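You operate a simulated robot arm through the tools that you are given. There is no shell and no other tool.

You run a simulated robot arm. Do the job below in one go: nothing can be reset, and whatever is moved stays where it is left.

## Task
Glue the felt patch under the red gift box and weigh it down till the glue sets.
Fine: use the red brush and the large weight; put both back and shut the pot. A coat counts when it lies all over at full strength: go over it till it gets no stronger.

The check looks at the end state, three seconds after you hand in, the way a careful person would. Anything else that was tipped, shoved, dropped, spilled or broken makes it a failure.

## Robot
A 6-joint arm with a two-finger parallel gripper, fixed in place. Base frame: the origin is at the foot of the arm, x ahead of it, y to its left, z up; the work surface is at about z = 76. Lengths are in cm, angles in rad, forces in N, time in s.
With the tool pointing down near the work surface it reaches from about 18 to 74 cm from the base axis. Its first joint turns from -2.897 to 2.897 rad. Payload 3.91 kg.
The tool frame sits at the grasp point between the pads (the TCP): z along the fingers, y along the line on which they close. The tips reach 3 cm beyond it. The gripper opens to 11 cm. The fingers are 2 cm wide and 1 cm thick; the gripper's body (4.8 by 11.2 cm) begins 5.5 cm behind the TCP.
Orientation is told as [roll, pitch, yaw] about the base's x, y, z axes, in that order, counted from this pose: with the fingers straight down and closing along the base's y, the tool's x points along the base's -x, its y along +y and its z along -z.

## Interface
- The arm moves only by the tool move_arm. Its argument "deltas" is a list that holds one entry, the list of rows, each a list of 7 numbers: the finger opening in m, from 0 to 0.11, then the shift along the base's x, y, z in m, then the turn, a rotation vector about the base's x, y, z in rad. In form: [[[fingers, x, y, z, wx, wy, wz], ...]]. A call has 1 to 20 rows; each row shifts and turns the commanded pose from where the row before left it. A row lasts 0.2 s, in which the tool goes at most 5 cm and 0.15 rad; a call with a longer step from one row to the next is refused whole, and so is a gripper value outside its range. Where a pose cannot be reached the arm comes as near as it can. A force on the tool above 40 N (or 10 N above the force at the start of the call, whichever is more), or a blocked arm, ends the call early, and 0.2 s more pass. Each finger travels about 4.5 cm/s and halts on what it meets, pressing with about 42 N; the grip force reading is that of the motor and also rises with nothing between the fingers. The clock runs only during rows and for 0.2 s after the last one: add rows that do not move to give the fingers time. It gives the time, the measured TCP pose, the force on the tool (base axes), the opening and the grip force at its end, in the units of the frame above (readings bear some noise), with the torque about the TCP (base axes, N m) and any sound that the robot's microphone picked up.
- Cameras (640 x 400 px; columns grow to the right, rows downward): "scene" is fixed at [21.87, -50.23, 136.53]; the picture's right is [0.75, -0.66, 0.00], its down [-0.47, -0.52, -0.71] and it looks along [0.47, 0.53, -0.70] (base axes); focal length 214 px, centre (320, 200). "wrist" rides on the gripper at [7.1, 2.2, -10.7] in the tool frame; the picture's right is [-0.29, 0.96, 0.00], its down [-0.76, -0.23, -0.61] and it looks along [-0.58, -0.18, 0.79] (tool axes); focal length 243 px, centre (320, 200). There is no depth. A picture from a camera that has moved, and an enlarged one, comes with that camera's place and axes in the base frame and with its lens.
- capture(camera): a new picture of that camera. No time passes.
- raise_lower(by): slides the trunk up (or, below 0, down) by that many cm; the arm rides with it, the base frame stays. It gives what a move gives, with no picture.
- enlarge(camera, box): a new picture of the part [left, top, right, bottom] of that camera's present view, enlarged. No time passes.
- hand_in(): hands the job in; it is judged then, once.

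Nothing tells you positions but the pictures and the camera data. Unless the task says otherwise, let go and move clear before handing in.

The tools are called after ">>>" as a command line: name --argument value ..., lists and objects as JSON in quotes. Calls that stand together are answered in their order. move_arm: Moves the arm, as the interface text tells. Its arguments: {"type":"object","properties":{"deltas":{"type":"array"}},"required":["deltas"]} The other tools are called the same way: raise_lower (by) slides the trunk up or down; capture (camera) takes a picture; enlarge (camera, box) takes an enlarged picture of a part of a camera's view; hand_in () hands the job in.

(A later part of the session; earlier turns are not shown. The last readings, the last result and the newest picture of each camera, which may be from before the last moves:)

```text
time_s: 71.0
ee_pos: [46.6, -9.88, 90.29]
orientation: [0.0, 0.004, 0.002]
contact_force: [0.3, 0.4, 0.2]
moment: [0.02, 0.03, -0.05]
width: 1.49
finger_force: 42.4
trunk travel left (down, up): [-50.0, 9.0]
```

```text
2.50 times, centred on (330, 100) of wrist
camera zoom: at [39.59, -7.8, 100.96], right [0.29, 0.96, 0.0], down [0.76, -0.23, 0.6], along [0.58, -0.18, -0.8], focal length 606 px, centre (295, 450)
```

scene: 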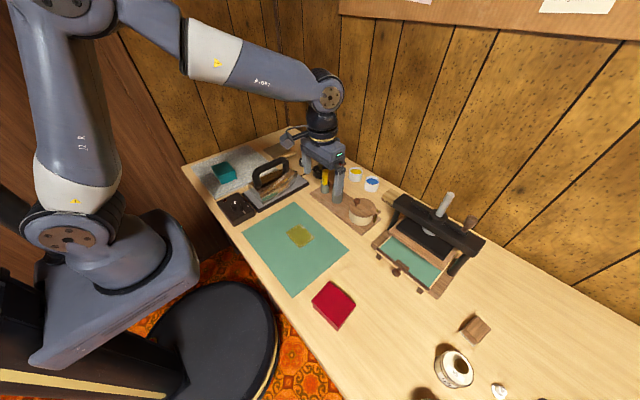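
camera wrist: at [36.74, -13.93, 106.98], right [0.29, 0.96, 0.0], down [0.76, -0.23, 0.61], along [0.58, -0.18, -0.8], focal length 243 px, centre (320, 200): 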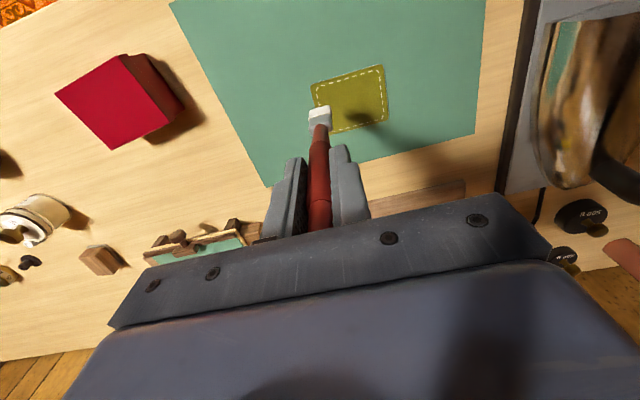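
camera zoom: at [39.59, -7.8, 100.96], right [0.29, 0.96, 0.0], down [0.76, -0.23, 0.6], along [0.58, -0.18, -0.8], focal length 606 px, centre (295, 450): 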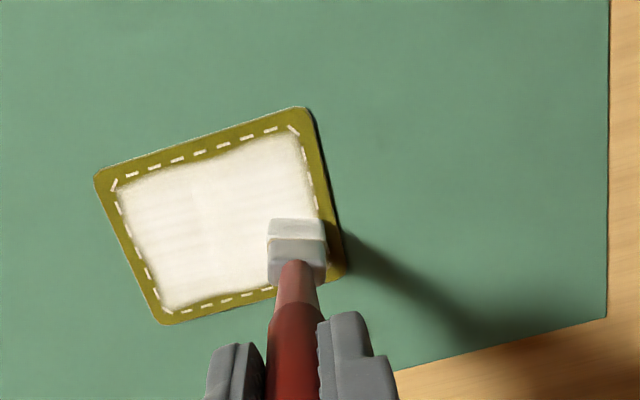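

The coat looks uniform and white; the patch is still in place. I'll finish with crosswise strokes, then lift and compare.

>>> move_arm --deltas '[[[0.004, 0.0085, 0, 0, 0, 0, 0], [0.004, 0.006, 0, 0, 0, 0, 0], [0.004, 0, -0.0115, 0, 0, 0, 0], [0.004, 0, -0.0115, 0, 0, 0, 0], [0.004, 0, -0.0115, 0, 0, 0, 0], [0.004, 0, -0.0115, 0, 0, 0, 0], [0.004, 0, -0.0115, 0, 0, 0, 0], [0.004, -0.009, 0, 0, 0, 0, 0], [0.004, -0.008, 0, 0, 0, 0, 0], [0.004, 0, 0.0115, 0, 0, 0, 0], [0.004, 0, 0.0115, 0, 0, 0, 0], [0.004, 0, 0.0115, 0, 0, 0, 0], [0.004, 0, 0.0115, 0, 0, 0, 0], [0.004, 0, 0.0115, 0, 0, 0, 0], [0.004, -0.009, 0, 0, 0, 0, 0], [0.004, -0.007, 0, 0, 0, 0, 0], [0.004, 0, -0.0115, 0, 0, 0, 0], [0.004, 0, -0.0115, 0, 0, 0, 0], [0.004, 0, -0.0115, 0, 0, 0, 0], [0.004, 0, -0.0115, 0, 0, 0, 0]]]'

>>> move_arm --deltas '[[[0.004, 0, -0.0115, 0, 0, 0, 0], [0.004, -0.007, 0, 0, 0, 0, 0], [0.004, -0.004, 0, 0, 0, 0, 0], [0.004, 0, 0.0115, 0, 0, 0, 0], [0.004, 0, 0.0115, 0, 0, 0, 0], [0.004, 0, 0.0115, 0, 0, 0, 0], [0.004, 0, 0.0115, 0, 0, 0, 0], [0.004, 0, 0.0115, 0, 0, 0, 0], [0.004, 0, 0, 0.01, 0, 0, 0], [0.004, 0, 0, 0.03, 0, 0, 0], [0.004, 0, 0, 0.03, 0, 0, 0]]]'

>>> enlarge --camera "scene" --box '[285, 215, 325, 255]'

>>> enlarge --camera "wrist" --box '[230, 20, 430, 180]'

```text
time_s: 75.2
ee_pos: [44.86, -14.51, 90.16]
orientation: [0.001, 0.003, -0.002]
contact_force: [0.3, -0.6, 0.0]
moment: [-0.02, 0.0, 0.0]
width: 1.48
finger_force: 41.8
trunk travel left (down, up): [-50.0, 9.0]
```

```text
time_s: 77.6
ee_pos: [43.81, -9.97, 97.01]
orientation: [-0.001, 0.003, 0.0]
contact_force: [-0.7, 0.4, 0.0]
moment: [-0.04, 0.02, 0.01]
width: 1.51
finger_force: 42.2
trunk travel left (down, up): [-50.0, 9.0]
```

```text
10.00 times, centred on (305, 235) of scene
camera zoom: at [21.87, -50.23, 136.53], right [0.75, -0.66, 0.0], down [-0.47, -0.52, -0.71], along [0.47, 0.53, -0.7], focal length 2145 px, centre (470, -150)
```

zoom: 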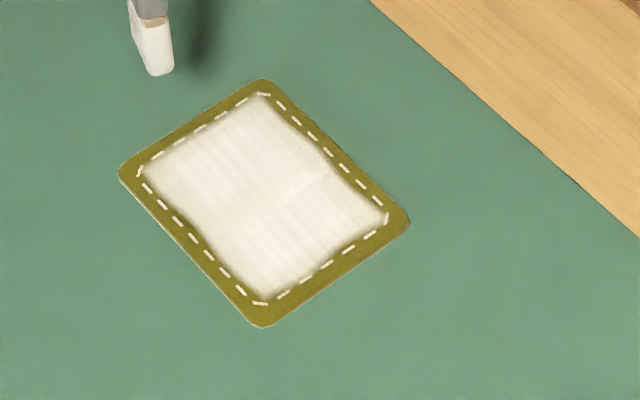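

```text
2.50 times, centred on (330, 100) of wrist
camera zoom: at [36.76, -7.97, 107.87], right [0.29, 0.96, 0.0], down [0.76, -0.23, 0.6], along [0.58, -0.18, -0.8], focal length 606 px, centre (295, 450)
```

zoom: 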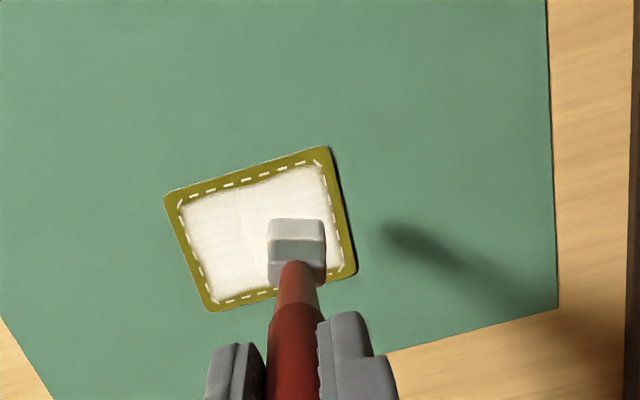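

The coat no longer changes between passes, so it's at full strength. Now I'll return the brush to its cup at about (66.9,-9.6), staying high on the way.

>>> move_arm --deltas '[[[0.004, 0.01, 0, 0.03, 0, 0, 0], [0.004, 0.03, 0, 0.01, 0, 0, 0], [0.004, 0.03, 0, 0, 0, 0, 0], [0.004, 0.03, 0, 0, 0, 0, 0], [0.004, 0.03, 0.001, 0, 0, 0, 0], [0.004, 0.03, 0.001, 0, 0, 0, 0], [0.004, 0.03, 0.001, 0, 0, 0, 0], [0.004, 0.025, 0.001, 0, 0, 0, 0], [0.004, 0.013, 0, 0, 0, 0, 0], [0.004, 0, 0, 0, 0, 0, 0]]]'

>>> enlarge --camera "wrist" --box '[270, 70, 370, 170]'

>>> enlarge --camera "scene" --box '[310, 140, 370, 210]'

```text
time_s: 79.8
ee_pos: [66.6, -9.53, 101.09]
orientation: [0.0, 0.003, -0.001]
contact_force: [-0.6, 0.7, -0.6]
moment: [-0.03, -0.03, -0.04]
width: 1.51
finger_force: 41.9
trunk travel left (down, up): [-50.0, 9.0]
```

```text
4.00 times, centred on (320, 120) of wrist
camera zoom: at [59.56, -7.52, 111.91], right [0.29, 0.96, 0.0], down [0.76, -0.23, 0.6], along [0.58, -0.18, -0.8], focal length 970 px, centre (320, 520)
```

zoom: 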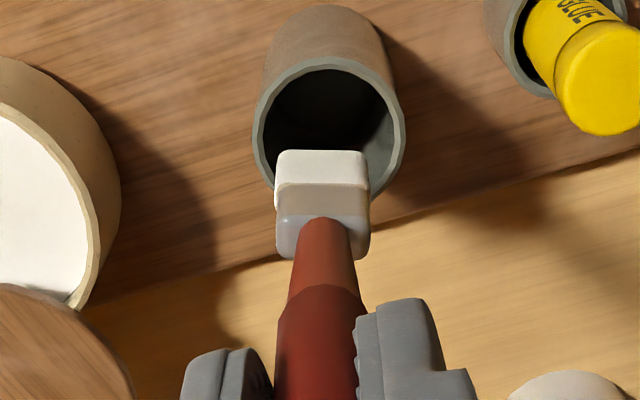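

```text
5.71 times, centred on (340, 175) of scene
camera zoom: at [21.87, -50.23, 136.53], right [0.75, -0.66, 0.0], down [-0.47, -0.52, -0.71], along [0.47, 0.53, -0.7], focal length 1226 px, centre (206, 343)
```

zoom: 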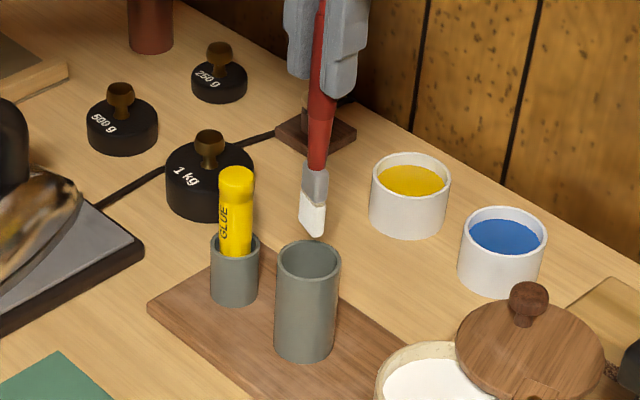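

The bristle tip lines up with the cup within a couple of mm. I'll nudge slightly and lower partway into the cup, then check.

>>> move_arm --deltas '[[[0.004, 0.001, 0.002, -0.01, 0, 0, 0], [0.004, 0, 0, -0.01, 0, 0, 0], [0.004, 0, 0, -0.01, 0, 0, 0], [0.004, 0, 0, -0.01, 0, 0, 0], [0.004, 0, 0, -0.01, 0, 0, 0], [0.004, 0, 0, 0, 0, 0, 0]]]'

>>> enlarge --camera "wrist" --box '[270, 70, 370, 170]'

>>> enlarge --camera "scene" --box '[310, 140, 370, 210]'

```text
time_s: 81.2
ee_pos: [66.61, -9.4, 96.1]
orientation: [0.0, 0.003, -0.001]
contact_force: [0.3, 0.2, -0.5]
moment: [-0.02, 0.0, -0.02]
width: 1.5
finger_force: 41.9
trunk travel left (down, up): [-50.0, 9.0]
```

```text
4.00 times, centred on (320, 120) of wrist
camera zoom: at [59.61, -7.34, 106.91], right [0.29, 0.96, 0.0], down [0.76, -0.23, 0.61], along [0.58, -0.18, -0.8], focal length 970 px, centre (320, 520)
```

zoom: 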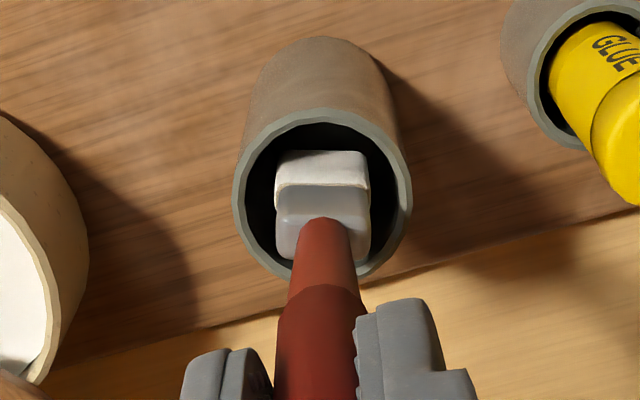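

```text
5.71 times, centred on (340, 175) of scene
camera zoom: at [21.87, -50.23, 136.53], right [0.75, -0.66, 0.0], down [-0.47, -0.52, -0.71], along [0.47, 0.53, -0.7], focal length 1226 px, centre (206, 343)
```

zoom: 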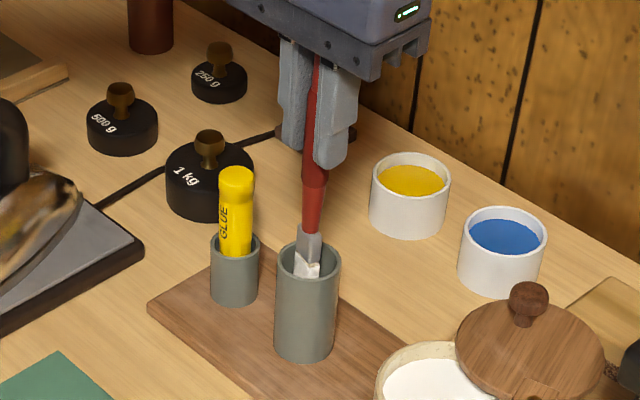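

It's entering the cup cleanly. Lowering the rest of the way.

>>> move_arm --deltas '[[[0.004, 0, 0, -0.01, 0, 0, 0], [0.004, 0, 0, -0.01, 0, 0, 0], [0.004, 0, 0, -0.01, 0, 0, 0], [0.004, 0, 0, -0.01, 0, 0, 0], [0.004, 0, 0, -0.007, 0, 0, 0], [0.004, 0, 0, -0.003, 0, 0, 0], [0.004, 0, 0, -0.002, 0, 0, 0], [0.004, 0, 0, 0, 0, 0, 0]]]'

>>> enlarge --camera "scene" --box '[310, 140, 370, 210]'

```text
time_s: 83.0
ee_pos: [66.73, -9.14, 91.12]
orientation: [0.0, -0.003, 0.0]
contact_force: [-2.6, 1.4, 19.3]
moment: [0.13, 0.23, -0.02]
width: 1.5
finger_force: 42.0
trunk travel left (down, up): [-50.0, 9.0]
```

```text
5.71 times, centred on (340, 175) of scene
camera zoom: at [21.87, -50.23, 136.53], right [0.75, -0.66, 0.0], down [-0.47, -0.52, -0.71], along [0.47, 0.53, -0.7], focal length 1226 px, centre (206, 343)
```

zoom: 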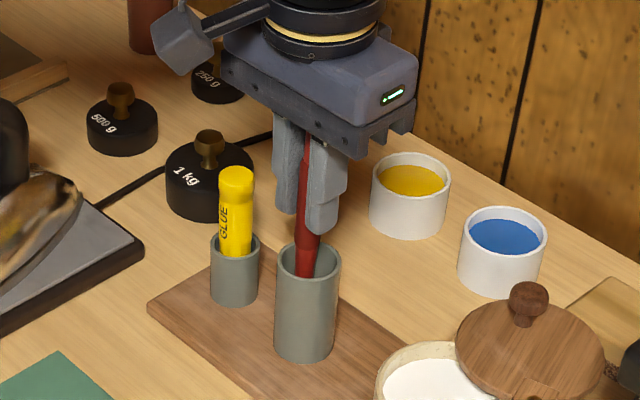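

The brush rests on the cup floor. Easing off slightly, releasing, and lifting away.

>>> move_arm --deltas '[[[0.004, 0, 0, 0.002, 0, 0, 0], [0.015, 0, 0, 0, 0, 0, 0], [0.025, 0, 0, 0, 0, 0, 0], [0.035, 0, 0, 0, 0, 0, 0], [0.035, 0, 0, 0, 0, 0, 0], [0.035, 0, 0, 0.01, 0, 0, 0], [0.035, 0, 0, 0.02, 0, 0, 0], [0.035, 0, 0, 0.03, 0, 0, 0], [0.035, 0, 0, 0.03, 0, 0, 0], [0.035, 0, 0, 0.03, 0, 0, 0]]]'

>>> enlarge --camera "scene" --box '[310, 140, 370, 210]'

>>> capture --camera "wrist"

```text
time_s: 85.2
ee_pos: [66.83, -9.35, 103.19]
orientation: [0.002, 0.004, 0.001]
contact_force: [0.5, -0.9, 0.1]
moment: [0.01, -0.01, 0.0]
width: 3.48
finger_force: 0.2
trunk travel left (down, up): [-50.0, 9.0]
```

```text
5.71 times, centred on (340, 175) of scene
camera zoom: at [21.87, -50.23, 136.53], right [0.75, -0.66, 0.0], down [-0.47, -0.52, -0.71], along [0.47, 0.53, -0.7], focal length 1226 px, centre (206, 343)
```

zoom: 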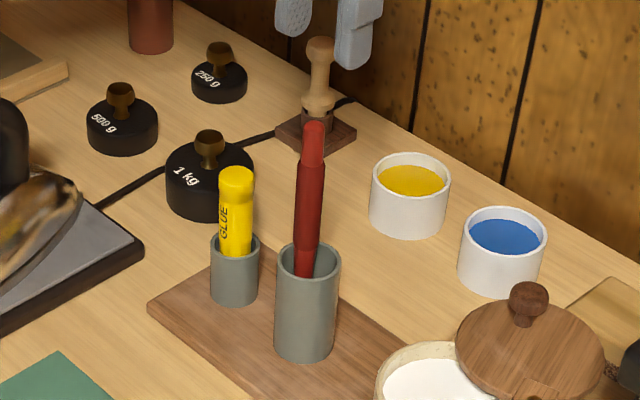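

```text
taken
camera wrist: at [59.77, -7.2, 113.97], right [0.29, 0.96, 0.0], down [0.76, -0.23, 0.61], along [0.58, -0.18, -0.8], focal length 243 px, centre (320, 200)
```

wrist: 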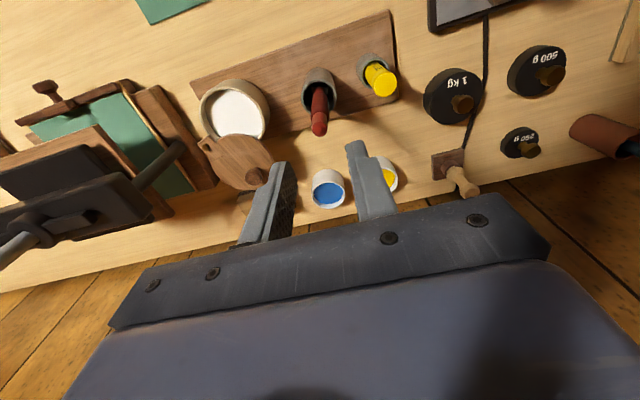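

The brush is back standing in its cup. Next the red gift box (around (38,-37)); I'll fly above it with the fingers open and measure it from the wrist camera.

>>> move_arm --deltas '[[[0.05, -0.0288, -0.0276, 0, 0, 0, 0], [0.06, -0.0288, -0.0276, 0, 0, 0, 0], [0.07, -0.0288, -0.0276, 0, 0, 0, 0], [0.08, -0.0288, -0.0276, 0, 0, 0, 0], [0.09, -0.0288, -0.0276, 0, 0, 0, 0], [0.1, -0.0288, -0.0276, 0, 0, 0, 0], [0.11, -0.0288, -0.0276, 0, 0, 0, 0], [0.11, -0.0288, -0.0276, 0, 0, 0, 0], [0.11, -0.0288, -0.0276, 0, 0, 0, 0], [0.11, -0.0288, -0.0276, 0, 0, 0, 0], [0.11, 0, 0, 0, 0, 0, 0]]]'

>>> capture --camera "wrist"

>>> enlarge --camera "wrist" --box '[240, 20, 440, 160]'

>>> enlarge --camera "scene" --box '[290, 260, 380, 350]'

```text
time_s: 87.6
ee_pos: [37.8, -37.11, 103.11]
orientation: [-0.002, 0.002, 0.0]
contact_force: [-0.9, 0.1, -1.3]
moment: [-0.02, 0.02, 0.0]
width: 11.04
finger_force: 0.2
trunk travel left (down, up): [-50.0, 9.0]
```

```text
taken
camera wrist: at [30.71, -34.97, 113.91], right [0.29, 0.96, 0.0], down [0.76, -0.23, 0.61], along [0.58, -0.18, -0.8], focal length 243 px, centre (320, 200)
```

wrist: 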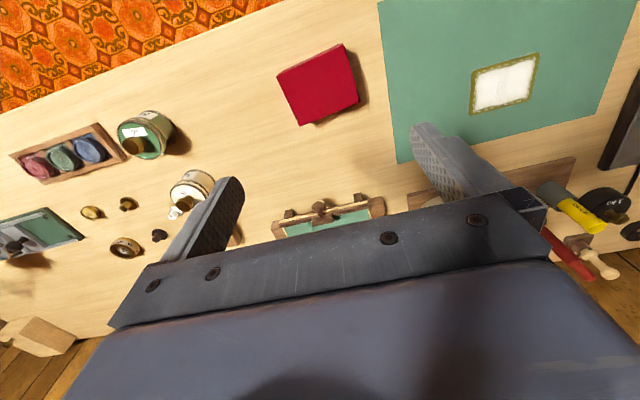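

```text
2.86 times, centred on (340, 90) of wrist
camera zoom: at [30.71, -34.97, 113.91], right [0.29, 0.96, 0.0], down [0.76, -0.23, 0.61], along [0.58, -0.18, -0.8], focal length 693 px, centre (263, 514)
```

zoom: 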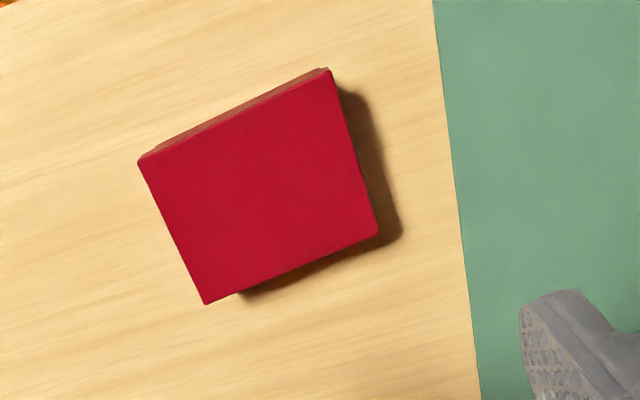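

```text
4.44 times, centred on (335, 305) of scene
camera zoom: at [21.87, -50.23, 136.53], right [0.75, -0.66, 0.0], down [-0.47, -0.52, -0.71], along [0.47, 0.53, -0.7], focal length 953 px, centre (253, -267)
```

zoom: 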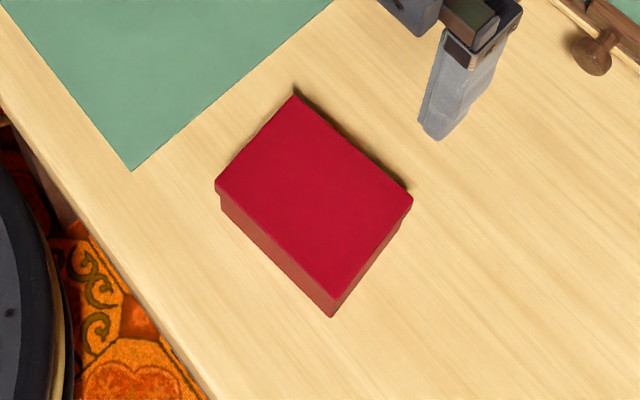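

The box top is about 7.0 x 8.9 cm at z≈79.7, centred near (38.15,-37.2) and turned about +0.095 rad. I'll align the gripper with it and descend to just above, then check the clearance at both ends.

>>> move_arm --deltas '[[[0.11, 0.0035, -0.001, -0.02, 0, 0, 0.095], [0.11, 0, 0, -0.04, 0, 0, 0], [0.11, 0, 0, -0.04, 0, 0, 0], [0.11, 0, 0, -0.04, 0, 0, 0], [0.11, 0, 0, -0.035, 0, 0, 0], [0.11, 0, 0, -0.015, 0, 0, 0], [0.11, 0, 0, 0, 0, 0, 0]]]'

>>> capture --camera "wrist"

>>> enlarge --camera "scene" --box '[280, 240, 400, 360]'

```text
time_s: 89.2
ee_pos: [38.35, -37.1, 84.04]
orientation: [0.001, 0.003, 0.096]
contact_force: [-0.4, 0.5, 0.9]
moment: [0.02, 0.0, -0.04]
width: 11.01
finger_force: 0.0
trunk travel left (down, up): [-50.0, 9.0]
```

```text
taken
camera wrist: at [31.1, -35.72, 94.89], right [0.2, 0.98, 0.0], down [0.78, -0.16, 0.61], along [0.59, -0.12, -0.8], focal length 243 px, centre (320, 200)
```

wrist: 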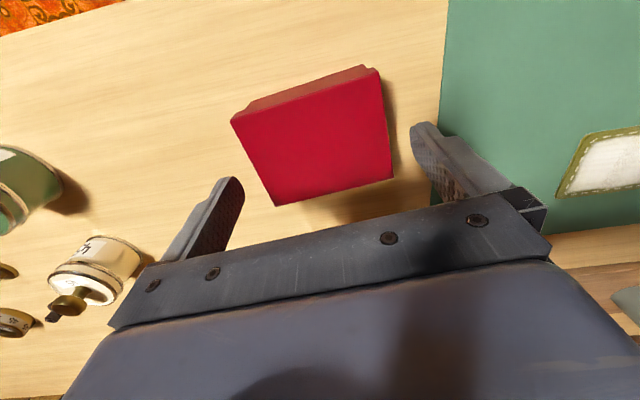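

```text
3.33 times, centred on (340, 300) of scene
camera zoom: at [21.87, -50.23, 136.53], right [0.75, -0.66, 0.0], down [-0.47, -0.52, -0.71], along [0.47, 0.53, -0.7], focal length 715 px, centre (253, -133)
```

zoom: 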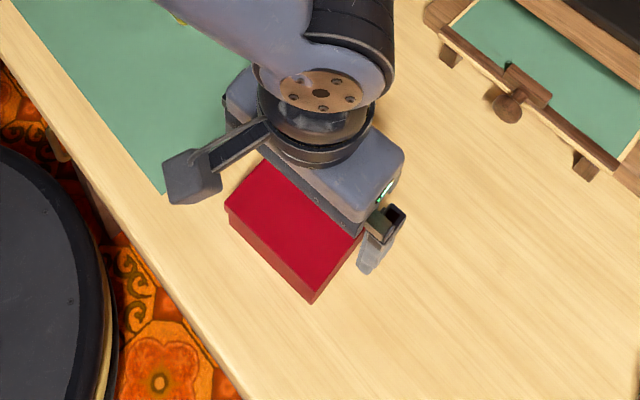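

The box sits centred between the open fingers. Descending around it and closing.

>>> move_arm --deltas '[[[0.11, 0, 0, -0.01, 0, 0, 0], [0.11, 0, 0, -0.01, 0, 0, 0], [0.11, 0, 0, -0.01, 0, 0, 0], [0.11, 0, 0, -0.01, 0, 0, 0], [0.11, 0, 0, 0, 0, 0, 0]]]'

>>> capture --camera "wrist"

```text
time_s: 90.4
ee_pos: [38.29, -37.22, 80.15]
orientation: [0.001, 0.004, 0.097]
contact_force: [0.3, 0.3, -0.1]
moment: [0.0, -0.03, -0.01]
width: 10.99
finger_force: 0.1
trunk travel left (down, up): [-50.0, 9.0]
```

```text
taken
camera wrist: at [30.96, -35.78, 90.84], right [0.2, 0.98, 0.0], down [0.78, -0.16, 0.61], along [0.59, -0.12, -0.8], focal length 243 px, centre (320, 200)
```

wrist: 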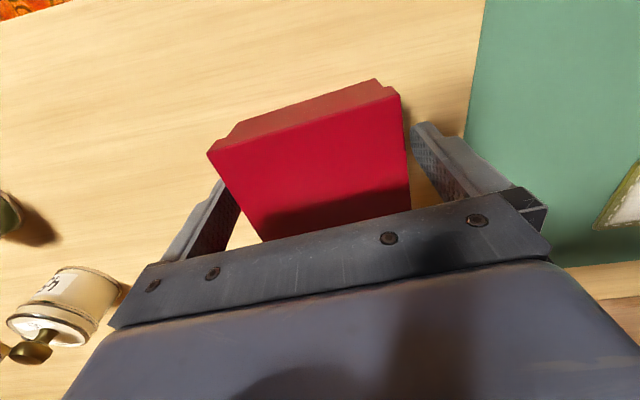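

>>> move_arm --deltas '[[[0.105, 0, 0, -0.003, 0, 0, 0], [0.098, 0, 0, 0, 0, 0, 0], [0.093, 0, 0, 0, 0, 0, 0], [0.088, 0, 0, 0, 0, 0, 0], [0.084, 0, 0, 0, 0, 0, 0], [0.08, 0, 0, 0, 0, 0, 0], [0.08, 0, 0, 0, 0, 0, 0]]]'

>>> capture --camera "wrist"

```text
time_s: 92.0
ee_pos: [38.28, -37.0, 79.88]
orientation: [0.0, 0.002, 0.096]
contact_force: [-0.7, 0.4, 0.2]
moment: [-0.05, 0.01, -0.01]
width: 8.93
finger_force: 42.0
trunk travel left (down, up): [-50.0, 9.0]
```

```text
taken
camera wrist: at [30.98, -35.71, 90.59], right [0.2, 0.98, 0.0], down [0.78, -0.16, 0.61], along [0.59, -0.12, -0.8], focal length 243 px, centre (320, 200)
```

wrist: 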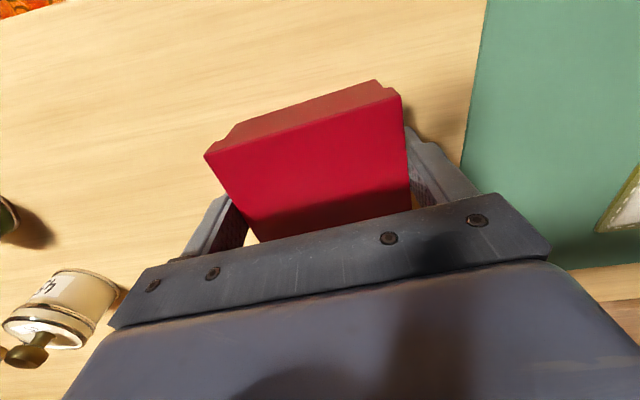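

Gripped at 8.93 cm. Lifting a few cm to check that the whole box comes along.

>>> move_arm --deltas '[[[0.08, 0, 0, 0.01, 0, 0, 0], [0.08, 0, 0, 0.02, 0, 0, 0], [0.08, 0, 0, 0.03, 0, 0, 0], [0.08, 0, 0, 0.03, 0, 0, 0], [0.08, 0, 0, 0, 0, 0, 0]]]'

>>> capture --camera "wrist"

>>> enlarge --camera "scene" --box '[260, 200, 400, 340]'

```text
time_s: 93.2
ee_pos: [38.2, -37.12, 88.94]
orientation: [-0.001, 0.005, 0.095]
contact_force: [0.2, 0.1, -1.4]
moment: [0.02, -0.02, 0.02]
width: 8.9
finger_force: 42.1
trunk travel left (down, up): [-50.0, 9.0]
```

```text
taken
camera wrist: at [30.94, -35.7, 99.64], right [0.2, 0.98, 0.0], down [0.78, -0.16, 0.61], along [0.59, -0.12, -0.8], focal length 243 px, centre (320, 200)
```

wrist: 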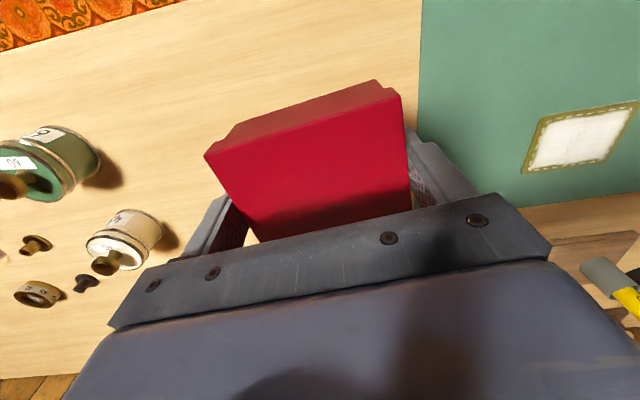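

```text
2.86 times, centred on (330, 270) of scene
camera zoom: at [21.87, -50.23, 136.53], right [0.75, -0.66, 0.0], down [-0.47, -0.52, -0.71], along [0.47, 0.53, -0.7], focal length 613 px, centre (291, 0)
```

zoom: 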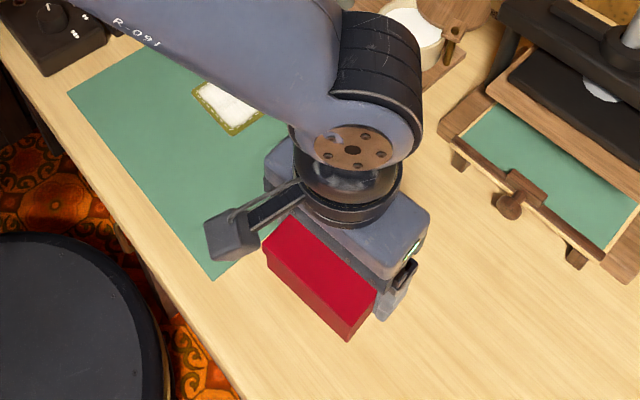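

The whole box is held. I'll move beside the patch, aligning the box's yaw with it, and measure the patch pose from a better viewpoint.

>>> move_arm --deltas '[[[0.08, 0.0156, 0.0222, 0.006, 0, 0, -0.025], [0.08, 0.0156, 0.0222, 0.006, 0, 0, -0.025], [0.08, 0.0156, 0.0222, 0.006, 0, 0, -0.025], [0.08, 0.0156, 0.0222, 0.006, 0, 0, -0.025], [0.08, 0.0156, 0.0222, 0.006, 0, 0, -0.025], [0.08, 0, 0, 0, 0, 0, 0]]]'

>>> capture --camera "wrist"

>>> enlarge --camera "wrist" --box '[380, 0, 560, 140]'

>>> enlarge --camera "scene" --box '[260, 190, 360, 290]'

```text
time_s: 94.6
ee_pos: [46.33, -25.91, 91.72]
orientation: [0.0, 0.004, -0.031]
contact_force: [-1.0, -0.4, -0.7]
moment: [-0.01, -0.01, -0.04]
width: 8.9
finger_force: 42.0
trunk travel left (down, up): [-50.0, 9.0]
```

```text
taken
camera wrist: at [39.21, -23.62, 102.54], right [0.32, 0.95, 0.0], down [0.75, -0.25, 0.61], along [0.57, -0.19, -0.8], focal length 243 px, centre (320, 200)
```

wrist: 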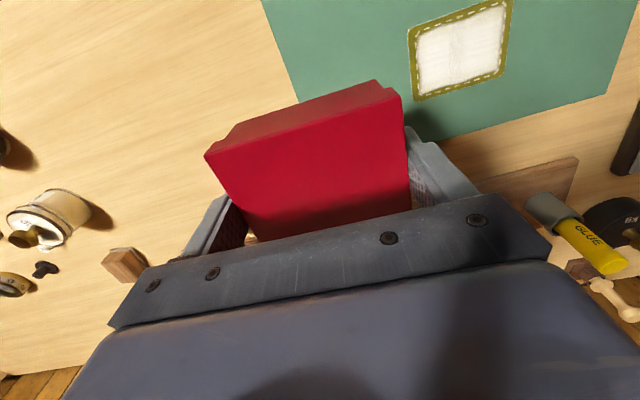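

```text
2.86 times, centred on (470, 70) of wrist
camera zoom: at [39.21, -23.62, 102.54], right [0.32, 0.95, 0.0], down [0.75, -0.25, 0.61], along [0.57, -0.19, -0.8], focal length 693 px, centre (-109, 571)
```

zoom: 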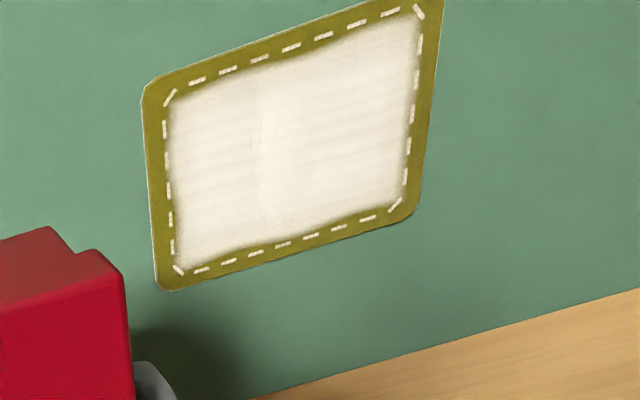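

```text
4.00 times, centred on (310, 240) of scene
camera zoom: at [21.87, -50.23, 136.53], right [0.75, -0.66, 0.0], down [-0.47, -0.52, -0.71], along [0.47, 0.53, -0.7], focal length 858 px, centre (360, 40)
```

zoom: 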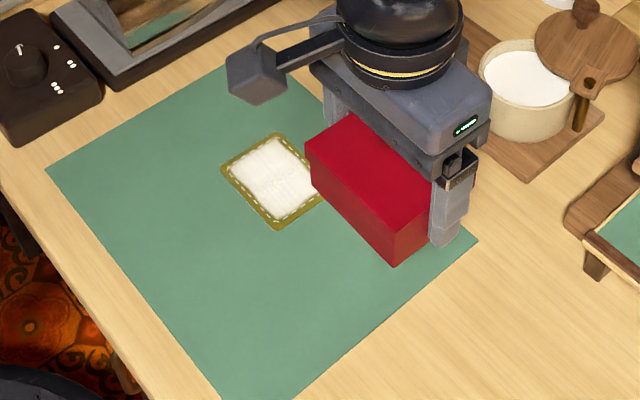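

The patch is centred at about (46.03,-12.4) with yaw ≈ -0.035; the box is aligned to match. I'll move the box over the patch at height and check from both cameras.

>>> move_arm --deltas '[[[0.08, 0, 0.027, 0, 0, 0, -0.005], [0.08, 0, 0.027, 0, 0, 0, 0], [0.08, 0, 0.027, 0, 0, 0, 0], [0.08, -0.001, 0.027, 0, 0, 0, 0], [0.08, -0.001, 0.027, -0.01, 0, 0, 0], [0.08, 0, 0, -0.03, 0, 0, 0], [0.08, 0, 0, -0.03, 0, 0, 0], [0.08, 0, 0, 0, 0, 0, 0]]]'

>>> enlarge --camera "scene" --box '[270, 200, 340, 270]'

>>> capture --camera "wrist"

```text
time_s: 96.4
ee_pos: [45.9, -12.39, 84.99]
orientation: [0.0, 0.004, -0.036]
contact_force: [-0.3, -0.3, -0.6]
moment: [0.0, -0.01, 0.03]
width: 8.95
finger_force: 41.4
trunk travel left (down, up): [-50.0, 9.0]
```

```text
5.71 times, centred on (305, 235) of scene
camera zoom: at [21.87, -50.23, 136.53], right [0.75, -0.66, 0.0], down [-0.47, -0.52, -0.71], along [0.47, 0.53, -0.7], focal length 1226 px, centre (406, 0)
```

zoom: 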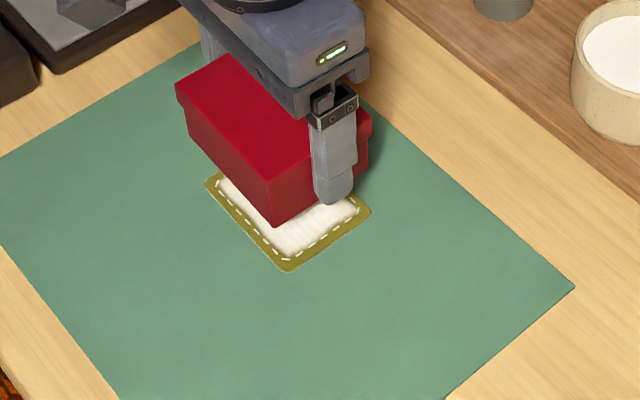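

```text
taken
camera wrist: at [38.96, -10.04, 95.66], right [0.32, 0.95, 0.0], down [0.75, -0.26, 0.6], along [0.57, -0.2, -0.8], focal length 243 px, centre (320, 200)
```

wrist: 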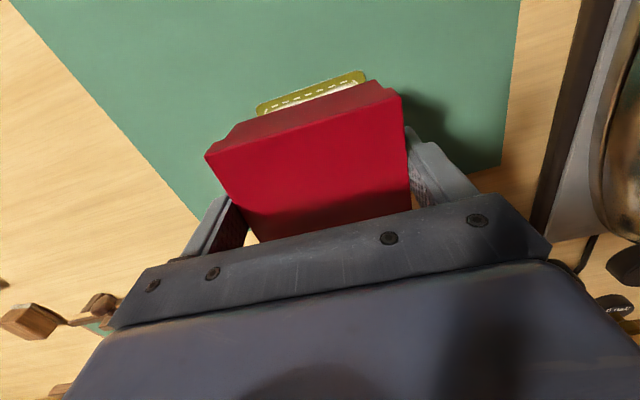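

Nearly aligned; the pictures suggest a small shift of about +2 mm in x and −1 mm in y. I'll lower to about 1 cm above the patch and re-check.

>>> move_arm --deltas '[[[0.08, 0.002, -0.001, -0.01, 0, 0, 0], [0.08, 0, 0, -0.01, 0, 0, 0], [0.08, 0, 0, -0.01, 0, 0, 0], [0.08, 0, 0, -0.005, 0, 0, 0], [0.08, 0, 0, 0, 0, 0, 0]]]'

>>> enlarge --camera "scene" --box '[275, 205, 335, 265]'

>>> enlarge --camera "wrist" --box '[190, 40, 430, 200]'

```text
time_s: 97.6
ee_pos: [45.97, -12.55, 81.23]
orientation: [0.0, 0.003, -0.034]
contact_force: [0.3, 0.1, -0.8]
moment: [-0.01, -0.01, 0.0]
width: 8.91
finger_force: 42.2
trunk travel left (down, up): [-50.0, 9.0]
```

```text
6.67 times, centred on (305, 235) of scene
camera zoom: at [21.87, -50.23, 136.53], right [0.75, -0.66, 0.0], down [-0.47, -0.52, -0.71], along [0.47, 0.53, -0.7], focal length 1430 px, centre (420, -33)
```

zoom: 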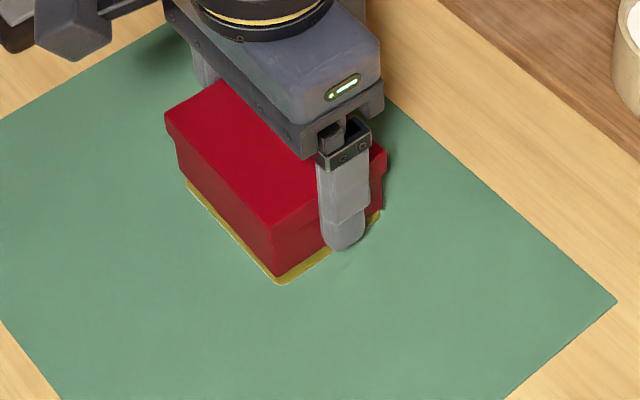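

```text
2.50 times, centred on (310, 120) of wrist
camera zoom: at [39.08, -10.22, 92.09], right [0.32, 0.95, 0.0], down [0.75, -0.26, 0.61], along [0.57, -0.2, -0.8], focal length 606 px, centre (345, 400)
```

zoom: 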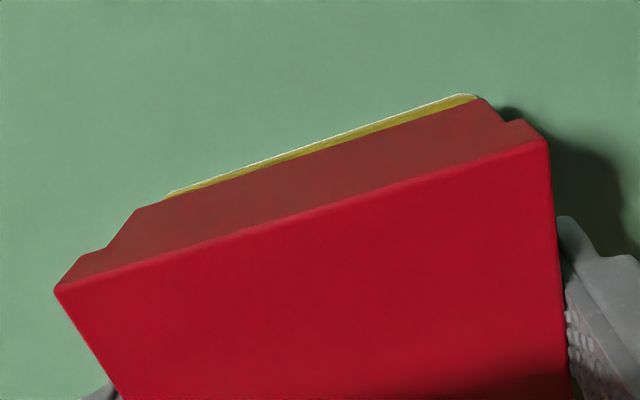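

Alignment looks good from both cameras. Lowering gently until the box rests on the patch.

>>> move_arm --deltas '[[[0.08, 0, 0.0005, -0.003, 0, 0, 0], [0.08, 0, 0, -0.002, 0, 0, 0], [0.08, 0, 0, -0.001, 0, 0, 0]]]'

>>> enlarge --camera "scene" --box '[275, 205, 335, 265]'

```text
time_s: 98.4
ee_pos: [46.03, -12.53, 80.66]
orientation: [0.0, 0.003, -0.034]
contact_force: [0.3, 0.9, -0.5]
moment: [0.02, -0.03, 0.03]
width: 8.91
finger_force: 41.8
trunk travel left (down, up): [-50.0, 9.0]
```

```text
6.67 times, centred on (305, 235) of scene
camera zoom: at [21.87, -50.23, 136.53], right [0.75, -0.66, 0.0], down [-0.47, -0.52, -0.71], along [0.47, 0.53, -0.7], focal length 1430 px, centre (420, -33)
```

zoom: 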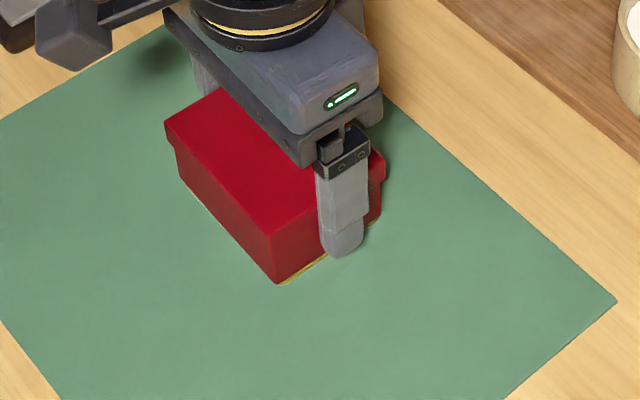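

>>> move_arm --deltas '[[[0.08, 0, 0, -0.001, 0, 0, 0], [0.08, 0, 0, -0.001, 0, 0, 0], [0.08, 0, 0, -0.001, 0, 0, 0]]]'

>>> enlarge --camera "scene" --box '[275, 205, 335, 265]'

>>> enlarge --camera "wrist" --box '[190, 40, 430, 200]'

```text
time_s: 99.2
ee_pos: [46.02, -12.5, 80.53]
orientation: [0.002, 0.003, -0.035]
contact_force: [-0.5, 0.2, -0.7]
moment: [0.02, -0.04, -0.02]
width: 8.93
finger_force: 41.4
trunk travel left (down, up): [-50.0, 9.0]
```

```text
6.67 times, centred on (305, 235) of scene
camera zoom: at [21.87, -50.23, 136.53], right [0.75, -0.66, 0.0], down [-0.47, -0.52, -0.71], along [0.47, 0.53, -0.7], focal length 1430 px, centre (420, -33)
```

zoom: 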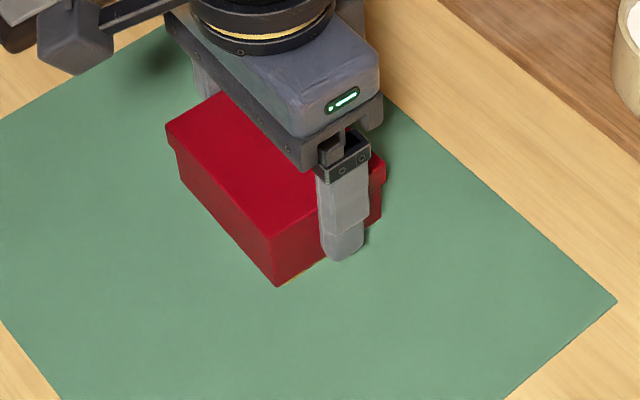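

```text
2.50 times, centred on (310, 120) of wrist
camera zoom: at [39.02, -10.19, 91.24], right [0.32, 0.95, 0.0], down [0.75, -0.26, 0.61], along [0.57, -0.2, -0.8], focal length 606 px, centre (345, 400)
```

zoom: 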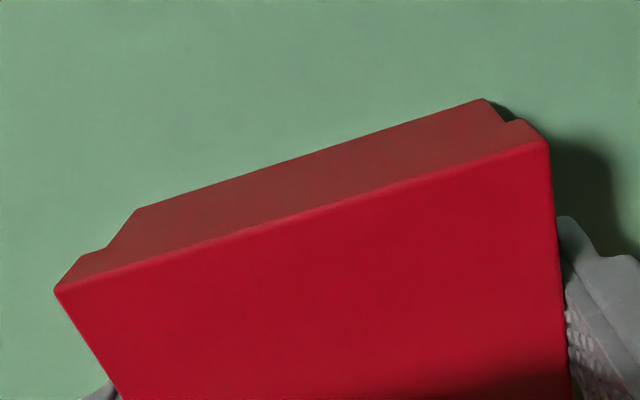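

>>> move_arm --deltas '[[[0.08, 0, 0, -0.001, 0, 0, 0], [0.08, 0, 0, -0.001, 0, 0, 0], [0.08, 0, 0, -0.001, 0, 0, 0]]]'

>>> enlarge --camera "scene" --box '[290, 225, 330, 255]'

```text
time_s: 100.0
ee_pos: [46.03, -12.62, 80.33]
orientation: [0.0, 0.0, -0.034]
contact_force: [0.6, -0.3, 20.2]
moment: [0.15, 0.02, 0.0]
width: 8.93
finger_force: 41.5
trunk travel left (down, up): [-50.0, 9.0]
```

```text
13.33 times, centred on (310, 240) of scene
camera zoom: at [21.87, -50.23, 136.53], right [0.75, -0.66, 0.0], down [-0.47, -0.52, -0.71], along [0.47, 0.53, -0.7], focal length 2860 px, centre (453, -333)
```

zoom: 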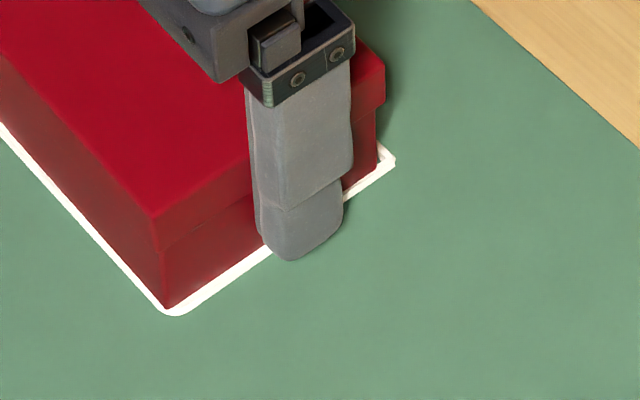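

The box is down and a white glue bead now shows around its foot. Releasing the box and rising.

>>> move_arm --deltas '[[[0.08, 0, 0, 0.001, 0, 0, 0], [0.088, 0, 0, 0, 0, 0, 0], [0.096, 0, 0, 0, 0, 0, 0], [0.104, 0, 0, 0, 0, 0, 0], [0.108, 0, 0, 0, 0, 0, 0], [0.108, 0, 0, 0.01, 0, 0, 0], [0.108, 0, 0, 0.02, 0, 0, 0], [0.108, 0, 0, 0.03, 0, 0, 0], [0.108, 0, 0, 0.04, 0, 0, 0], [0.108, 0, 0, 0.04, 0, 0, 0]]]'

>>> enlarge --camera "scene" --box '[275, 205, 335, 265]'

>>> capture --camera "wrist"

```text
time_s: 102.2
ee_pos: [45.98, -12.61, 94.12]
orientation: [-0.001, 0.004, -0.035]
contact_force: [-0.1, -0.5, 0.0]
moment: [0.0, 0.0, 0.0]
width: 10.79
finger_force: 0.1
trunk travel left (down, up): [-50.0, 9.0]
```

```text
6.67 times, centred on (305, 235) of scene
camera zoom: at [21.87, -50.23, 136.53], right [0.75, -0.66, 0.0], down [-0.47, -0.52, -0.71], along [0.47, 0.53, -0.7], focal length 1430 px, centre (420, -33)
```

zoom: 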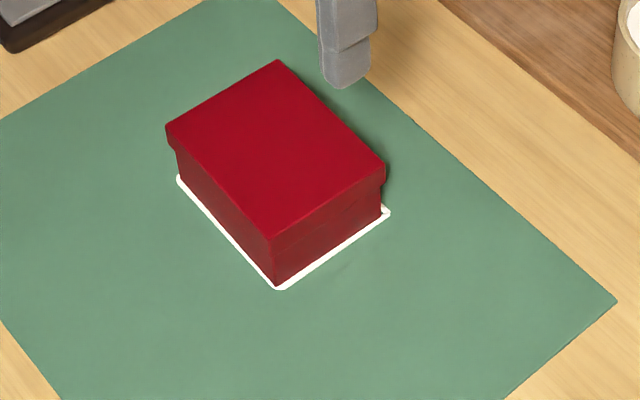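

```text
taken
camera wrist: at [39.07, -10.25, 104.95], right [0.32, 0.95, 0.0], down [0.75, -0.26, 0.6], along [0.57, -0.2, -0.8], focal length 243 px, centre (320, 200)
```

wrist: 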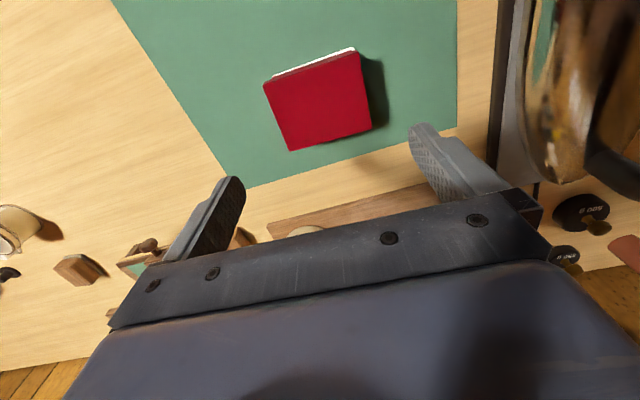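

Box placed neatly with the glue bead visible. Next the 1 kg weight (around (73,7)); flying high over to look at it closely.

>>> move_arm --deltas '[[[0.08, 0.0, 0.0, 0.04, 0, 0, 0.035], [0.06, 0.02, 0.02, 0.03, 0, 0, 0], [0.06, 0.03, 0.022, 0.02, 0, 0, 0], [0.05, 0.03, 0.022, 0, 0, 0, 0], [0.05, 0.03, 0.022, 0, 0, 0, 0], [0.05, 0.03, 0.022, 0, 0, 0, 0], [0.05, 0.03, 0.022, 0, 0, 0, 0], [0.05, 0.03, 0.022, 0, 0, 0, 0], [0.05, 0.02, 0.02, 0, 0, 0, 0], [0.05, 0, 0, 0, 0, 0, 0]]]'

>>> capture --camera "wrist"

>>> enlarge --camera "wrist" --box '[250, 60, 450, 200]'

>>> enlarge --camera "scene" --box '[290, 130, 350, 190]'

```text
time_s: 104.4
ee_pos: [68.01, 4.71, 103.31]
orientation: [0.001, 0.004, 0.0]
contact_force: [-0.9, -0.1, 0.1]
moment: [0.01, 0.01, 0.0]
width: 5.0
finger_force: 0.0
trunk travel left (down, up): [-50.0, 9.0]
```

```text
taken
camera wrist: at [60.92, 6.81, 114.13], right [0.29, 0.96, 0.0], down [0.76, -0.23, 0.6], along [0.58, -0.18, -0.8], focal length 243 px, centre (320, 200)
```

wrist: 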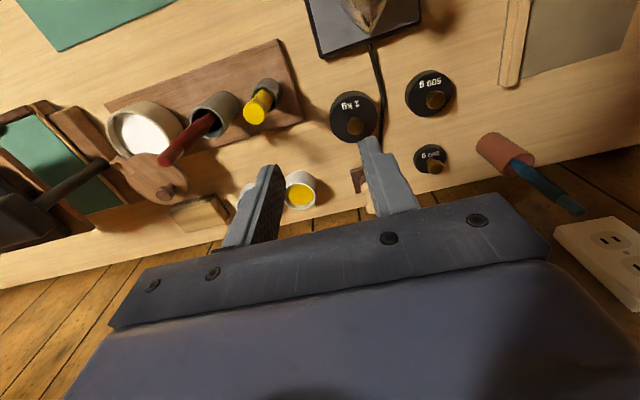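

```text
2.86 times, centred on (350, 130) of wrist
camera zoom: at [60.92, 6.81, 114.13], right [0.29, 0.96, 0.0], down [0.76, -0.23, 0.6], along [0.58, -0.18, -0.8], focal length 693 px, centre (234, 400)
```

zoom: 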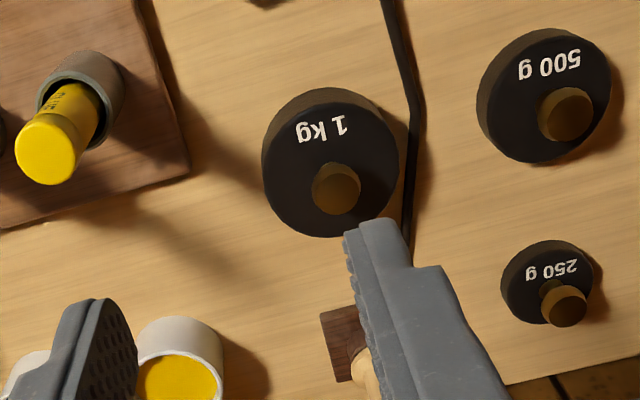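

```text
6.67 times, centred on (320, 160) of scene
camera zoom: at [21.87, -50.23, 136.53], right [0.75, -0.66, 0.0], down [-0.47, -0.52, -0.71], along [0.47, 0.53, -0.7], focal length 1430 px, centre (320, 467)
```

zoom: 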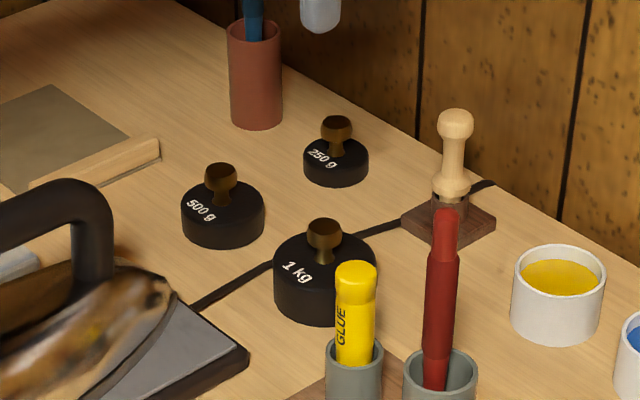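

The 1 kg weight's knob is at about (74.0,8.1), top z≈81.3, right at the reach limit, so I'll turn the tool to face it, tilt outward a little, and hover above it first.

>>> move_arm --deltas '[[[0.045, 0.0115, 0.0067, 0, 0, 0, 0.055], [0.045, 0.0115, 0.0067, -0.02, 0, 0, 0.054], [0.045, 0.0115, 0.0067, -0.03, 0.008, -0.073, 0], [0.045, 0.0115, 0.0067, -0.03, 0.008, -0.073, 0], [0.045, 0.0115, 0.0067, -0.03, 0.008, -0.073, 0], [0.045, 0, 0, 0, 0, 0, 0]]]'

>>> capture --camera "wrist"

>>> enlarge --camera "scene" --box '[270, 110, 360, 200]'

```text
time_s: 105.8
ee_pos: [73.74, 8.36, 92.35]
orientation: [0.0, -0.217, 0.11]
contact_force: [-0.7, 0.0, -0.6]
moment: [-0.03, -0.02, 0.04]
width: 4.52
finger_force: 0.2
trunk travel left (down, up): [-50.0, 9.0]
```

```text
taken
camera wrist: at [64.27, 9.34, 101.27], right [0.18, 0.98, 0.06], down [0.63, -0.16, 0.76], along [0.75, -0.09, -0.65], focal length 243 px, centre (320, 200)
```

wrist: 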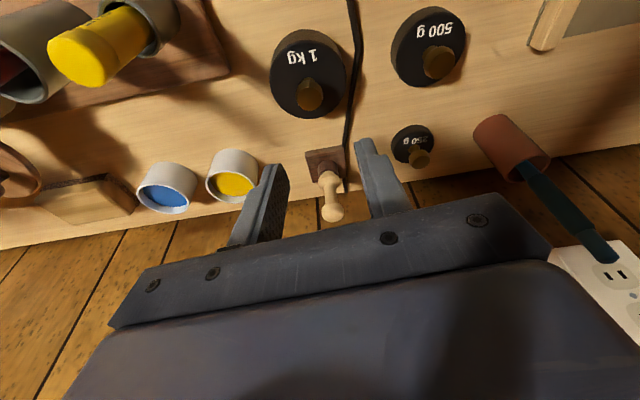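

```text
4.44 times, centred on (315, 155) of scene
camera zoom: at [21.87, -50.23, 136.53], right [0.75, -0.66, 0.0], down [-0.47, -0.52, -0.71], along [0.47, 0.53, -0.7], focal length 953 px, centre (342, 400)
```

zoom: 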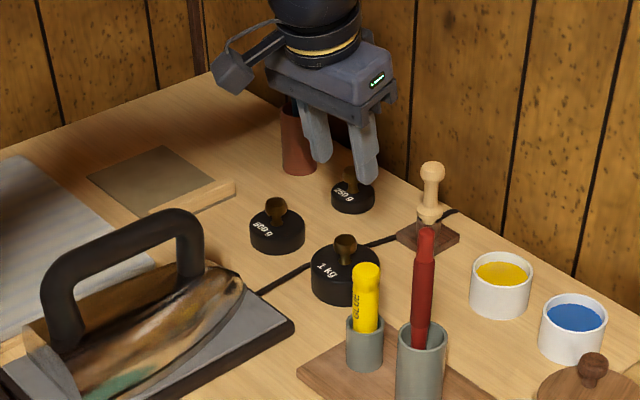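

The knob is at about (73.85,8.1). Descending toward it in two stages.

>>> move_arm --deltas '[[[0.045, -0.0015, -0.0015, -0.02, 0, 0, 0], [0.045, -0.0015, -0.0015, -0.02, 0, 0, 0], [0.045, 0, 0, -0.02, 0, 0, 0], [0.045, 0, 0, -0.01, 0, 0, 0], [0.045, 0, 0, 0, 0, 0, 0]]]'

>>> capture --camera "wrist"

>>> enlarge --camera "scene" --box '[270, 110, 360, 200]'

```text
time_s: 107.0
ee_pos: [73.64, 7.89, 85.29]
orientation: [-0.001, -0.217, 0.108]
contact_force: [-0.2, 0.1, -0.1]
moment: [0.01, 0.01, 0.0]
width: 4.47
finger_force: 0.1
trunk travel left (down, up): [-50.0, 9.0]
```

```text
taken
camera wrist: at [64.14, 8.95, 94.22], right [0.18, 0.98, 0.06], down [0.63, -0.16, 0.76], along [0.75, -0.09, -0.65], focal length 243 px, centre (320, 200)
```

wrist: 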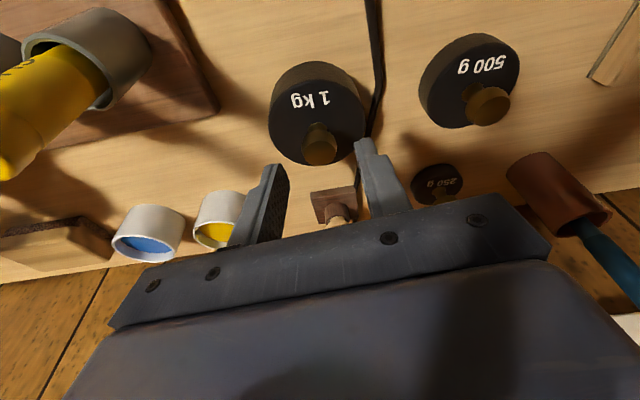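

```text
4.44 times, centred on (315, 155) of scene
camera zoom: at [21.87, -50.23, 136.53], right [0.75, -0.66, 0.0], down [-0.47, -0.52, -0.71], along [0.47, 0.53, -0.7], focal length 953 px, centre (342, 400)
```

zoom: 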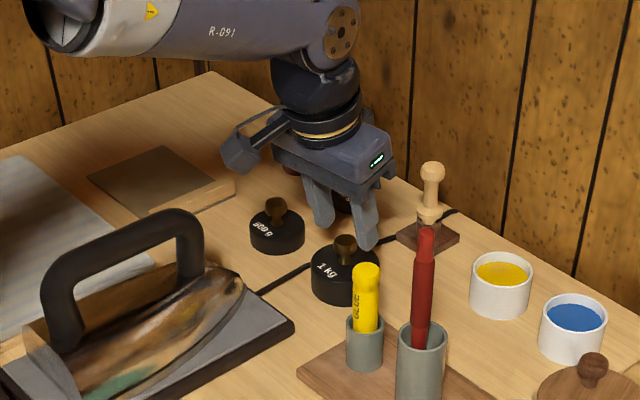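

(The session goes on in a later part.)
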